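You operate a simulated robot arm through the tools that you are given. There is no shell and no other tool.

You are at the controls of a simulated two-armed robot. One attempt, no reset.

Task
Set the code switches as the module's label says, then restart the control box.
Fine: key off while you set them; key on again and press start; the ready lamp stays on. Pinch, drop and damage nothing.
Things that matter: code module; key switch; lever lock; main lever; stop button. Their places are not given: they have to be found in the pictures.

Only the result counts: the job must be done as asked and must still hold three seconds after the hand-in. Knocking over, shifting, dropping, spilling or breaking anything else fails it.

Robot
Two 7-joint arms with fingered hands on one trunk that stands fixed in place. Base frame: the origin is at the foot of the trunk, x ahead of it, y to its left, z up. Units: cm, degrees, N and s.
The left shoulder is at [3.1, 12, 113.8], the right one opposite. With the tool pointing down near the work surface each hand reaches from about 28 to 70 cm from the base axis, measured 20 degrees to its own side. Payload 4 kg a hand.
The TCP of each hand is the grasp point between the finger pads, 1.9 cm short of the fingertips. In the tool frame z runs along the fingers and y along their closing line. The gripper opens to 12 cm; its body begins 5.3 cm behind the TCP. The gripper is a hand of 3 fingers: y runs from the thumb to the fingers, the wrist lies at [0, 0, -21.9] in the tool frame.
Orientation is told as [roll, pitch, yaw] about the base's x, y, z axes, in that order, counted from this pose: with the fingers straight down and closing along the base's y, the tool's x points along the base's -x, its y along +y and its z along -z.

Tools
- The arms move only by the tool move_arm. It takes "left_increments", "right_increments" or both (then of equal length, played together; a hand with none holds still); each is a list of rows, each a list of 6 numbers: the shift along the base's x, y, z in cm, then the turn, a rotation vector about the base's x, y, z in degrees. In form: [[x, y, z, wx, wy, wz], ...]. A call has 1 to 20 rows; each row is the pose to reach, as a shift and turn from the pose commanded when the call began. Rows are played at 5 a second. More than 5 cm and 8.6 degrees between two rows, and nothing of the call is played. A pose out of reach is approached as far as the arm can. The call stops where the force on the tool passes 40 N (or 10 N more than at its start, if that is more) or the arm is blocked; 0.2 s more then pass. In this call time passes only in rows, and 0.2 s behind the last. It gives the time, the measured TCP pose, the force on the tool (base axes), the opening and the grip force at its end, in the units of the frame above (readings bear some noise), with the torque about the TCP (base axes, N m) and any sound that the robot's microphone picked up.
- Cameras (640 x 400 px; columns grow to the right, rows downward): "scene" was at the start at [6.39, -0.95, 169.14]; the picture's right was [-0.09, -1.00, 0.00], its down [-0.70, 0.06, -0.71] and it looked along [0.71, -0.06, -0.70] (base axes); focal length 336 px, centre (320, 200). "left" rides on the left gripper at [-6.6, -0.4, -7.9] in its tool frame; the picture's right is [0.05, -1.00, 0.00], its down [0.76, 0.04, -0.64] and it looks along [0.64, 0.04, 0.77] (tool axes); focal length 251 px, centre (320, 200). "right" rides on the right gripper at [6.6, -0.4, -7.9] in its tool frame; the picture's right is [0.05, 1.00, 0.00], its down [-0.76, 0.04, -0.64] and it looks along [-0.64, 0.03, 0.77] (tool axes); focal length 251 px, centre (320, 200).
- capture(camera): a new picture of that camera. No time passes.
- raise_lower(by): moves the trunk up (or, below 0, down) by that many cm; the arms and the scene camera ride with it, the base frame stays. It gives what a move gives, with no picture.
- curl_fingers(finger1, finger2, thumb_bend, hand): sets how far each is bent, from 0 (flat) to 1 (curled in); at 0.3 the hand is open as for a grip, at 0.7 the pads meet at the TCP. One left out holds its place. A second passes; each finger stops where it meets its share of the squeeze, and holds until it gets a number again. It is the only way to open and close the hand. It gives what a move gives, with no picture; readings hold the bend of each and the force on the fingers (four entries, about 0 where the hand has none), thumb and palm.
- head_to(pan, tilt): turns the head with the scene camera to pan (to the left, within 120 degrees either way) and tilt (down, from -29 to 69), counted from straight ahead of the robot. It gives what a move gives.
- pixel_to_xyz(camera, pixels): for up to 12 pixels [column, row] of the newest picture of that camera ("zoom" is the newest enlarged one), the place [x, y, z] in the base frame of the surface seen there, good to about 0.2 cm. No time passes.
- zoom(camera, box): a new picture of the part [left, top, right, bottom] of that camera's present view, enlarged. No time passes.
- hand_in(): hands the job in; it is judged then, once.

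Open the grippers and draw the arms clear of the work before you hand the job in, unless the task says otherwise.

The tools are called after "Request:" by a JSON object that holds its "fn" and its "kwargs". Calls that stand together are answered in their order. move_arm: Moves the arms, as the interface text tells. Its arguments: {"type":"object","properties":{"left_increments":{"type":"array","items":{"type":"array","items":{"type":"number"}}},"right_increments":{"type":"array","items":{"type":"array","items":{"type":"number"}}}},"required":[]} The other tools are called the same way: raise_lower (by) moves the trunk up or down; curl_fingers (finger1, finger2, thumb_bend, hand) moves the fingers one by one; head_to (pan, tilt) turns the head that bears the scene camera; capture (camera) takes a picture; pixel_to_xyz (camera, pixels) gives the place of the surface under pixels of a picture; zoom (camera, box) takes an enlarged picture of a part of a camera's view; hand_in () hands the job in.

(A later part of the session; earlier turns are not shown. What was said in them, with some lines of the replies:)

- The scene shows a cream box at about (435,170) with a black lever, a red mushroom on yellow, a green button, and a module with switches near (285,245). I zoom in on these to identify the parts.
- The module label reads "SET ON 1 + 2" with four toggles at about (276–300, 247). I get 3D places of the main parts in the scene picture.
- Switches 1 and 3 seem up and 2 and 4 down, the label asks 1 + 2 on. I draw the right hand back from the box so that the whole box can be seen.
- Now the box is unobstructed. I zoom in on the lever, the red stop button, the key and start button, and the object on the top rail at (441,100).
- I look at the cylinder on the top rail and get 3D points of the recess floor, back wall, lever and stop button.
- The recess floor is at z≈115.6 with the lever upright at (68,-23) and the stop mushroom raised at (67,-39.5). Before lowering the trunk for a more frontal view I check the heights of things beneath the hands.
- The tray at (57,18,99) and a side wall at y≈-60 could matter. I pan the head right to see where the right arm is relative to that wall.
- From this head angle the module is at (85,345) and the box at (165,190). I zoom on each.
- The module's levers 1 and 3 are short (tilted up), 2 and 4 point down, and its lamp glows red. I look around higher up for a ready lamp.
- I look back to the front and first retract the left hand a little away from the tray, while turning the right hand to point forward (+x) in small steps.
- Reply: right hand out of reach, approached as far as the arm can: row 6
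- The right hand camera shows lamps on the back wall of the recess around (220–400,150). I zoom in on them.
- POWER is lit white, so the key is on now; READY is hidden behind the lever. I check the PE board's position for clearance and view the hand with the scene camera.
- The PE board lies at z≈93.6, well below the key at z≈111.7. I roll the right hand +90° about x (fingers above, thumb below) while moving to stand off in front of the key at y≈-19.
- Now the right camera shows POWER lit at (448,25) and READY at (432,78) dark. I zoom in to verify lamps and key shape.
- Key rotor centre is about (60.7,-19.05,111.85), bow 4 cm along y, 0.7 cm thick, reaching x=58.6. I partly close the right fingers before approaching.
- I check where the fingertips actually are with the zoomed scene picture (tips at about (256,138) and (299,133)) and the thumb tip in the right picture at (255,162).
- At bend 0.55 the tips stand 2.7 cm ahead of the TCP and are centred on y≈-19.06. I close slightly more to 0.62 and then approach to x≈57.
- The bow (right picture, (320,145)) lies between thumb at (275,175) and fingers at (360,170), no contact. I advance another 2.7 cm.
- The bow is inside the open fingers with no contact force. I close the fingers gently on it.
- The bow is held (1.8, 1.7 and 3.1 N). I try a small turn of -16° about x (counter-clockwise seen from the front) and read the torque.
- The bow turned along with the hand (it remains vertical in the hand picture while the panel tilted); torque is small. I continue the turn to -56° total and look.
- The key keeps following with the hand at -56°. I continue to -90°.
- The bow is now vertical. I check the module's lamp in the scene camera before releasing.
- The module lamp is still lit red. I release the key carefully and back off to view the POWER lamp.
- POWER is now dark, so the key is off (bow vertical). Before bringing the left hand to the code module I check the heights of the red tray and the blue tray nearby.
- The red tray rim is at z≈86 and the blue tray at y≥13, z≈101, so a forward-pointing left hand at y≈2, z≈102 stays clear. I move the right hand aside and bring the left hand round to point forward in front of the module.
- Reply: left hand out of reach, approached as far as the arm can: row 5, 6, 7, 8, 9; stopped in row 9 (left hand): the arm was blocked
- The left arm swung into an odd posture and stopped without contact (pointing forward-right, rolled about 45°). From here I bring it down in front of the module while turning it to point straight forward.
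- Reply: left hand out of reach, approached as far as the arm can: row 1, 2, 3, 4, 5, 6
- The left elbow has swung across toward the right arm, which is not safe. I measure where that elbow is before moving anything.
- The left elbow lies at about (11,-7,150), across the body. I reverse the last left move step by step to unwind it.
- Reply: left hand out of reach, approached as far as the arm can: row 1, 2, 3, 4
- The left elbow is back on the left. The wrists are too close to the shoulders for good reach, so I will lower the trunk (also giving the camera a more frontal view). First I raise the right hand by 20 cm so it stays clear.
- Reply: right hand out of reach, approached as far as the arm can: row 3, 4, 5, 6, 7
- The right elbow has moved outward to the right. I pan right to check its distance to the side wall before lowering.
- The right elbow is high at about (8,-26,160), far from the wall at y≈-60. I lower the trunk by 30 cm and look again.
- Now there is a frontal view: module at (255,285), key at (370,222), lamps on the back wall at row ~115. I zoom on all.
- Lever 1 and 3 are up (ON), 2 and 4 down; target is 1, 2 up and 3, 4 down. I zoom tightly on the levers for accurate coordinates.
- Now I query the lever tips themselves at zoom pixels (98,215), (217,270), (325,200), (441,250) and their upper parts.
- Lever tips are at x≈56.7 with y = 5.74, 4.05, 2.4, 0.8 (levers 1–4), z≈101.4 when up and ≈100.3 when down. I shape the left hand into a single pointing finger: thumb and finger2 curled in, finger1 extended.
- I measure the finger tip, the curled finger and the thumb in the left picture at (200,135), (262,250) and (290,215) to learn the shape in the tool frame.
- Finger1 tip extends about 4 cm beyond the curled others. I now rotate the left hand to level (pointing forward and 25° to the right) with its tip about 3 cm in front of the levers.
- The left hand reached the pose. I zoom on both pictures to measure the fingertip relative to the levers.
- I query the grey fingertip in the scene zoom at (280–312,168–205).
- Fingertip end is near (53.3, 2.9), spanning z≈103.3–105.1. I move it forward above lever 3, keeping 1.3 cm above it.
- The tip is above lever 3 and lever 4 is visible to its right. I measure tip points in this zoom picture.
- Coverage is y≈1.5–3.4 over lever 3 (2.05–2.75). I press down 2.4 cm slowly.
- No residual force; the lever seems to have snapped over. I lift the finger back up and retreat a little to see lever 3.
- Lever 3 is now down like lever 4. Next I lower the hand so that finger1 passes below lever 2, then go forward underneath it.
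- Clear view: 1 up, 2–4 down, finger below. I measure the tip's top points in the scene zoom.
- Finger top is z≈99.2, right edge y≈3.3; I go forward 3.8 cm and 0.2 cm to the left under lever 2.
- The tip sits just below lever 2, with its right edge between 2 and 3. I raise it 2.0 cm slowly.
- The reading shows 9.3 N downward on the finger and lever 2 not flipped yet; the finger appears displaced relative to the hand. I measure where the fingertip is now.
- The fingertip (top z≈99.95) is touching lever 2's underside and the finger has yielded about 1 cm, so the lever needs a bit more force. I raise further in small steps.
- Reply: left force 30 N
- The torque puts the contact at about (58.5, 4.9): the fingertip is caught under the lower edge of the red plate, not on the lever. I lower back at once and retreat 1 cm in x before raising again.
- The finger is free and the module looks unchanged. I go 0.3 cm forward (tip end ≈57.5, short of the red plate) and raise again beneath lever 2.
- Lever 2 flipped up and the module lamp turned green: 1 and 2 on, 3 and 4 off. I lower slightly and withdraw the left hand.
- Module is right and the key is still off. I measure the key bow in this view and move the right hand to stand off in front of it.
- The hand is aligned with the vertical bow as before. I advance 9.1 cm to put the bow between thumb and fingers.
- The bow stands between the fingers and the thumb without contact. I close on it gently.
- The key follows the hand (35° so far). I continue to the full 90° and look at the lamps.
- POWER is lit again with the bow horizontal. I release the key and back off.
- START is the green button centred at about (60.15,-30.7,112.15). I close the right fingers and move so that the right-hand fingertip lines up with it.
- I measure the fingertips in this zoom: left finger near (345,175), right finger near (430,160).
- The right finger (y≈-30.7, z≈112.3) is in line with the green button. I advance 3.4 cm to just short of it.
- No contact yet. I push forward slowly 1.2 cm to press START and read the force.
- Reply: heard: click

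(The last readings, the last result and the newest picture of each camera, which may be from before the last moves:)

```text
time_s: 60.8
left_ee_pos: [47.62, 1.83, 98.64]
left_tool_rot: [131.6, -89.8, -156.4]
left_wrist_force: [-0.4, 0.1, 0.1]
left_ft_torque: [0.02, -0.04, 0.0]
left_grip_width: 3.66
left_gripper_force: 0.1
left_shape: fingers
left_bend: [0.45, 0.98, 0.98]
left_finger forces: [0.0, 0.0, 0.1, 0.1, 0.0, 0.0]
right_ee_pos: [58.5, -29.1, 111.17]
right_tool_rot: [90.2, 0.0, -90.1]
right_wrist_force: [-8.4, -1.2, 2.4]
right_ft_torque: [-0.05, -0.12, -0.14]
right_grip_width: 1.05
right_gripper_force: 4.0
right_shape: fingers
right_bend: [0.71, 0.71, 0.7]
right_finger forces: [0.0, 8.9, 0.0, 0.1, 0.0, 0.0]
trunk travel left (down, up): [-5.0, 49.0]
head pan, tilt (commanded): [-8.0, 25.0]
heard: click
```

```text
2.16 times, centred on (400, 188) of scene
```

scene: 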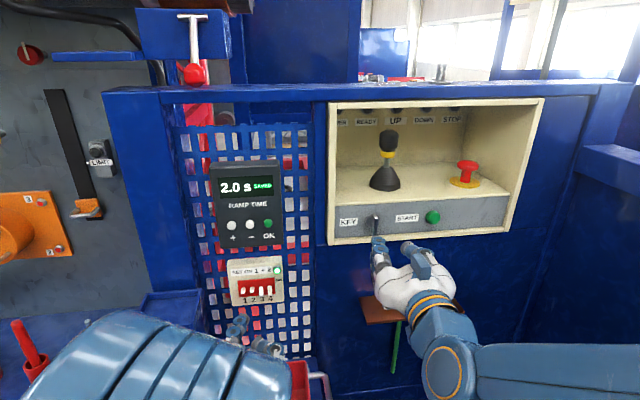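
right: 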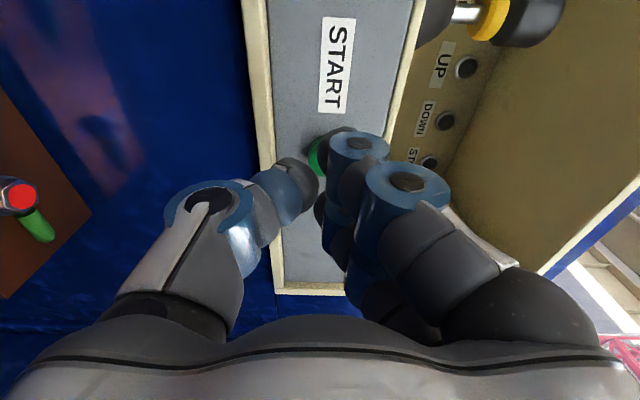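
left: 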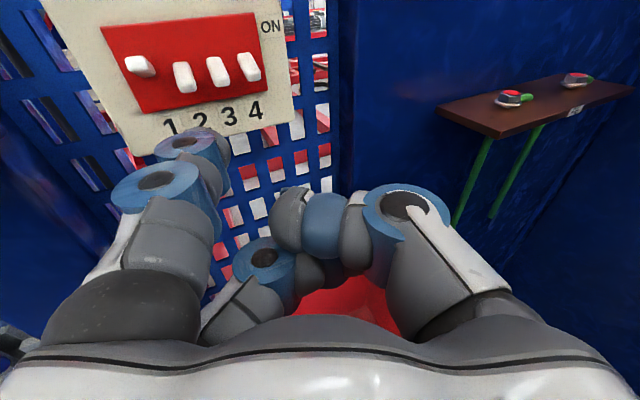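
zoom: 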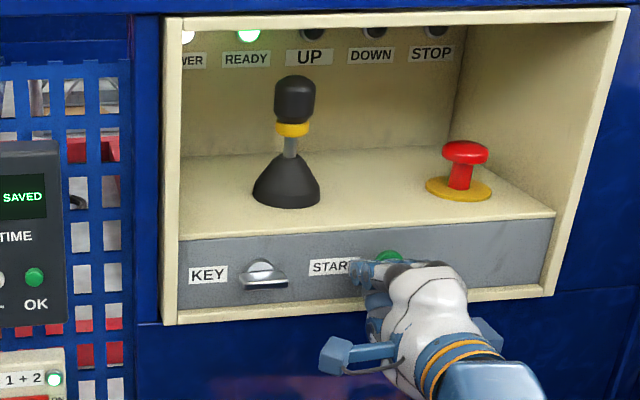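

A click was heard and the READY lamp is lit green. I withdraw the hand straight back and check that it stays on.

Request:
{"fn": "move_arm", "kwargs": {"right_increments": [[-0.6, 0, 0, 0, 0, 0], [-2, 0, 0, 0, 0, 0], [-5, 0, 0, 0, 0, 0], [-9, 0, -0.5, 0, 0, 0], [-12, -1, -2, 0, 0, 0]]}}

Request:
{"fn": "capture", "kwargs": {"camera": "scene"}}

Request:
{"fn": "zoom", "kwargs": {"camera": "scene", "box": [320, 95, 480, 280]}}

Request:
{"fn": "zoom", "kwargs": {"camera": "scene", "box": [220, 260, 300, 320]}}

```text
time_s: 62.0
left_ee_pos: [47.79, 1.79, 98.51]
left_tool_rot: [125.9, -89.6, -150.8]
left_wrist_force: [0.4, 0.7, -0.7]
left_ft_torque: [0.01, 0.0, -0.03]
left_grip_width: 3.67
left_gripper_force: 0.1
left_shape: fingers
left_bend: [0.45, 0.98, 0.98]
left_finger forces: [0.1, 0.0, 0.1, 0.0, 0.0, 0.1]
right_ee_pos: [46.48, -30.13, 109.25]
right_tool_rot: [90.1, 0.0, -90.0]
right_wrist_force: [-1.1, -0.7, 0.2]
right_ft_torque: [0.02, 0.06, 0.0]
right_grip_width: 1.08
right_gripper_force: 0.0
right_shape: fingers
right_bend: [0.71, 0.71, 0.7]
right_finger forces: [0.0, 0.1, 0.0, 0.0, 0.0, 0.0]
trunk travel left (down, up): [-5.0, 49.0]
head pan, tilt (commanded): [-8.0, 25.0]
```

```text
taken
```

scene: 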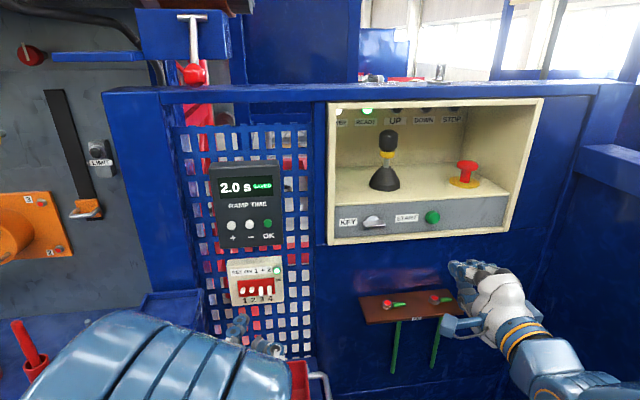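

```text
2.16 times, centred on (400, 188) of scene
```

zoom: 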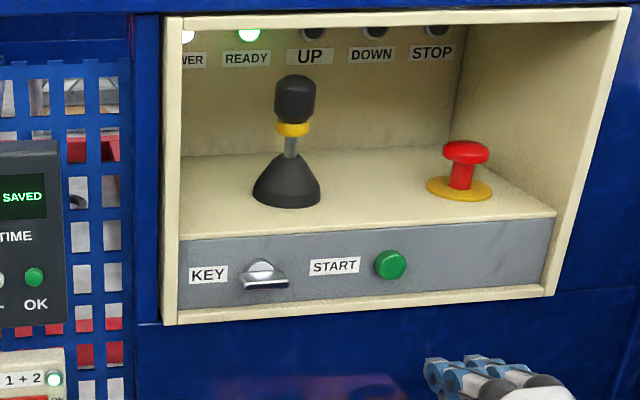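

```text
6.67 times, centred on (260, 290) of scene
```

zoom: 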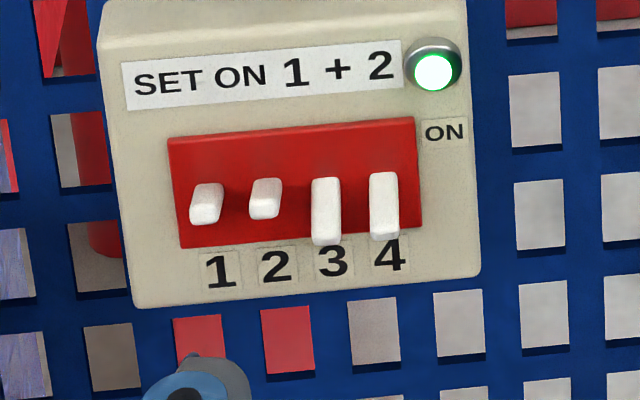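

READY stays lit and all four switches are right. I draw the left hand back a little and open both hands.

Request:
{"fn": "move_arm", "kwargs": {"left_increments": [[-0.8, -0.4, 1.2, 0, 0, 0], [-1.6, -0.8, 2.5, 0, 0, 0], [-2.4, -1.2, 4, 0, 0, 0]], "right_increments": [[-0.5, -0.5, 0, 0, 0, 0], [-1, -1, 0, 0, 0, 0], [-1.5, -1.5, 0, 0, 0, 0]]}}

Request:
{"fn": "curl_fingers", "kwargs": {"hand": "right", "finger1": 0.3, "finger2": 0.3, "thumb_bend": 0.3}}

Request:
{"fn": "curl_fingers", "kwargs": {"hand": "left", "finger1": 0.3, "finger2": 0.3, "thumb_bend": 0.3}}

Request:
{"fn": "capture", "kwargs": {"camera": "scene"}}

Request:
{"fn": "zoom", "kwargs": {"camera": "scene", "box": [200, 95, 520, 320]}}

```text
time_s: 62.8
left_ee_pos: [46.62, 0.48, 102.87]
left_tool_rot: [130.7, -89.6, -155.8]
left_wrist_force: [0.6, -0.8, 0.3]
left_ft_torque: [0.0, -0.05, 0.02]
left_grip_width: 3.65
left_gripper_force: 0.1
left_shape: fingers
left_bend: [0.45, 0.98, 0.98]
left_finger forces: [0.0, 0.0, 0.0, 0.0, 0.1, 0.1]
left hand out of reach, approached as far as the arm can: row 1, 2, 3
right_ee_pos: [45.11, -31.66, 109.23]
right_tool_rot: [90.2, 0.0, -90.2]
right_wrist_force: [1.0, -0.5, 0.5]
right_ft_torque: [0.01, -0.01, 0.01]
right_grip_width: 1.08
right_gripper_force: 0.1
right_shape: fingers
right_bend: [0.71, 0.71, 0.7]
right_finger forces: [0.0, 0.1, 0.0, 0.0, 0.0, 0.1]
trunk travel left (down, up): [-5.0, 49.0]
head pan, tilt (commanded): [-8.0, 25.0]
```

```text
time_s: 63.8
left_ee_pos: [46.66, 0.42, 102.68]
left_tool_rot: [123.7, -89.7, -148.5]
left_wrist_force: [-0.1, -0.8, -0.1]
left_ft_torque: [0.0, 0.01, 0.01]
left_grip_width: 3.67
left_gripper_force: 0.1
left_shape: fingers
left_bend: [0.45, 0.98, 0.98]
left_finger forces: [0.0, 0.0, 0.0, 0.1, 0.0, 0.1]
right_ee_pos: [45.14, -31.71, 109.1]
right_tool_rot: [90.2, 0.0, -90.0]
right_wrist_force: [0.1, 0.0, 0.2]
right_ft_torque: [0.03, 0.02, 0.0]
right_grip_width: 12.76
right_gripper_force: 0.1
right_shape: fingers
right_bend: [0.3, 0.3, 0.3]
right_finger forces: [0.1, 0.1, 0.1, 0.0, 0.0, 0.0]
trunk travel left (down, up): [-5.0, 49.0]
head pan, tilt (commanded): [-8.0, 25.0]
```

```text
time_s: 64.8
left_ee_pos: [46.64, 0.57, 102.86]
left_tool_rot: [124.5, -89.7, -149.3]
left_wrist_force: [0.1, 0.6, 0.0]
left_ft_torque: [0.0, -0.01, 0.01]
left_grip_width: 12.79
left_gripper_force: 0.0
left_shape: fingers
left_bend: [0.3, 0.3, 0.3]
left_finger forces: [0.0, 0.1, 0.0, 0.1, 0.0, 0.0]
right_ee_pos: [44.99, -31.6, 109.14]
right_tool_rot: [90.0, 0.0, -90.1]
right_wrist_force: [0.1, -0.3, 1.0]
right_ft_torque: [0.01, 0.05, 0.0]
right_grip_width: 12.78
right_gripper_force: 0.1
right_shape: fingers
right_bend: [0.3, 0.3, 0.3]
right_finger forces: [0.1, 0.1, 0.0, 0.0, 0.0, 0.0]
trunk travel left (down, up): [-5.0, 49.0]
head pan, tilt (commanded): [-8.0, 25.0]
```

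```text
taken
```

scene: 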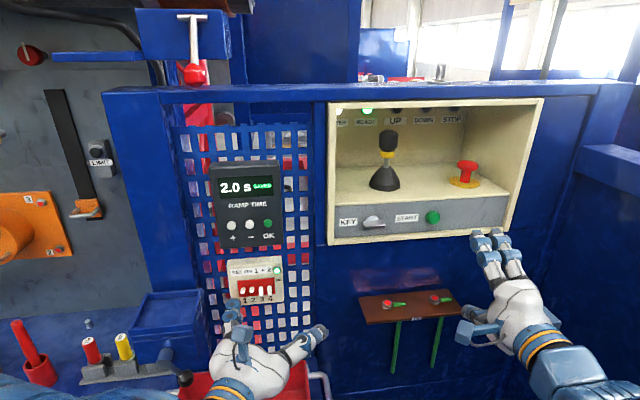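

```text
1.78 times, centred on (360, 208) of scene
```

zoom: 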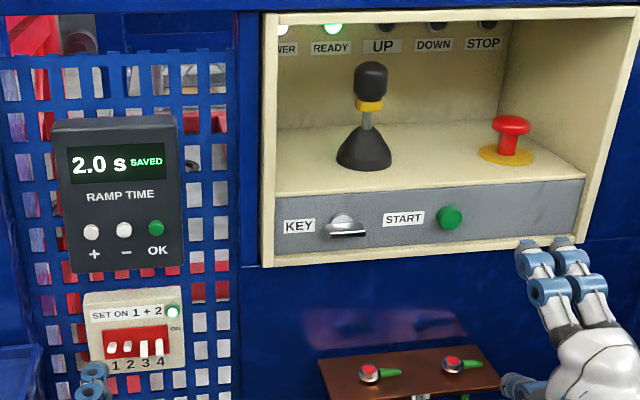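

READY and POWER remain lit. I draw both hands a little further back along known-free paths before handing in.

Request:
{"fn": "move_arm", "kwargs": {"left_increments": [[-0.3, -0.6, 0.2, -4.5, 3.3, 0.2], [-0.6, -1.2, 0.5, -8.9, 6.6, 0.4], [-0.9, -1.8, 0.7, -13.4, 10, 0.7], [-1.2, -2.5, 1.0, -17.9, 13.3, 0.9], [-1.5, -3.2, 1.2, -22.3, 16.6, 1.1], [-1.9, -3.9, 1.5, -26.8, 20, 1.4], [-2.2, -4.6, 1.7, -31.2, 23.3, 1.6], [-2.5, -5.3, 2, -35.7, 26.6, 1.8]], "right_increments": [[-0.3, -0.5, 0, 0, 0, 0], [-0.6, -1, 0, 0, 0, 0], [-0.9, -1.5, 0, 0, 0, 0], [-1.2, -2, 0, 0, 0, 0], [-1.5, -2.5, 0, 0, 0, 0], [-1.8, -3, 0, 0, 0, 0], [-2, -3.5, 0, 0, 0, 0], [-2, -4, 0, 0, 0, 0]]}}

Request:
{"fn": "capture", "kwargs": {"camera": "scene"}}

Request:
{"fn": "zoom", "kwargs": {"camera": "scene", "box": [200, 95, 520, 320]}}

```text
time_s: 66.6
left_ee_pos: [44.24, -4.97, 104.66]
left_tool_rot: [-77.3, -45.5, 54.3]
left_wrist_force: [-0.2, 0.2, 0.7]
left_ft_torque: [-0.02, -0.01, -0.02]
left_grip_width: 12.8
left_gripper_force: 0.0
left_shape: fingers
left_bend: [0.3, 0.3, 0.3]
left_finger forces: [0.0, 0.0, 0.0, 0.0, 0.0, 0.0]
right_ee_pos: [43.21, -35.61, 109.21]
right_tool_rot: [90.0, -0.1, -90.1]
right_wrist_force: [0.9, -0.2, -0.1]
right_ft_torque: [0.02, -0.01, 0.0]
right_grip_width: 12.8
right_gripper_force: 0.1
right_shape: fingers
right_bend: [0.3, 0.3, 0.3]
right_finger forces: [0.0, 0.0, 0.0, 0.0, 0.0, 0.1]
trunk travel left (down, up): [-5.0, 49.0]
head pan, tilt (commanded): [-8.0, 25.0]
```

```text
taken
```

scene: 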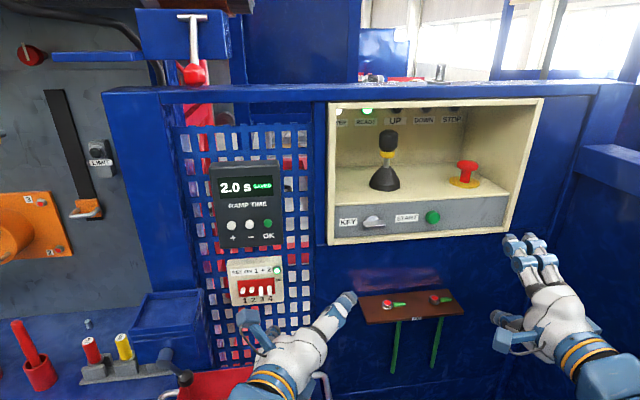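

```text
1.78 times, centred on (360, 208) of scene
```

zoom: 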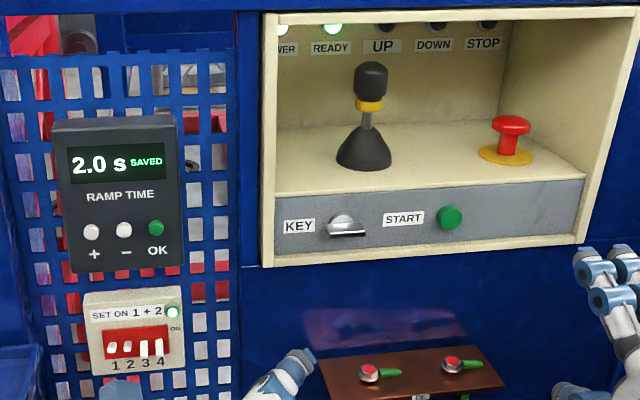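

Everything holds: switches 1 and 2 are on, 3 and 4 are off, and the module lamp is green. The key is on, the READY lamp is still lit, and both hands are open and clear of the work. I hand the job in.

Request:
{"fn": "hand_in", "kwargs": {}}

```text
The job is handed in.
```

The code switches are set as the label says, and the control box is restarted with its READY lamp lit. I handed the job in; no verdict came back with it.

- **Switches:** The label reads "SET ON 1 + 2". With the key off and the POWER lamp dark, I moved switch 3 down and switch 2 up. Now 1 and 2 are on, 3 and 4 are off, and the module's lamp went from red to green.
- **Restart:** I turned the key back on and POWER lit. I pressed START once and heard a click, and READY came on green. It was still lit about six seconds later, just before the hand-in.
- **Main lever, lever lock and stop button:** I left these untouched. The lever stands upright and the stop button is still out.
- **One rough contact:** On my first try at switch 2, the left fingertip caught under the lower edge of the module's red plate. It pushed up with about 29 N before I backed off. The pictures afterwards show no visible damage, and the switch moved normally on the second try.

At the end both hands were open and clear of the panel.
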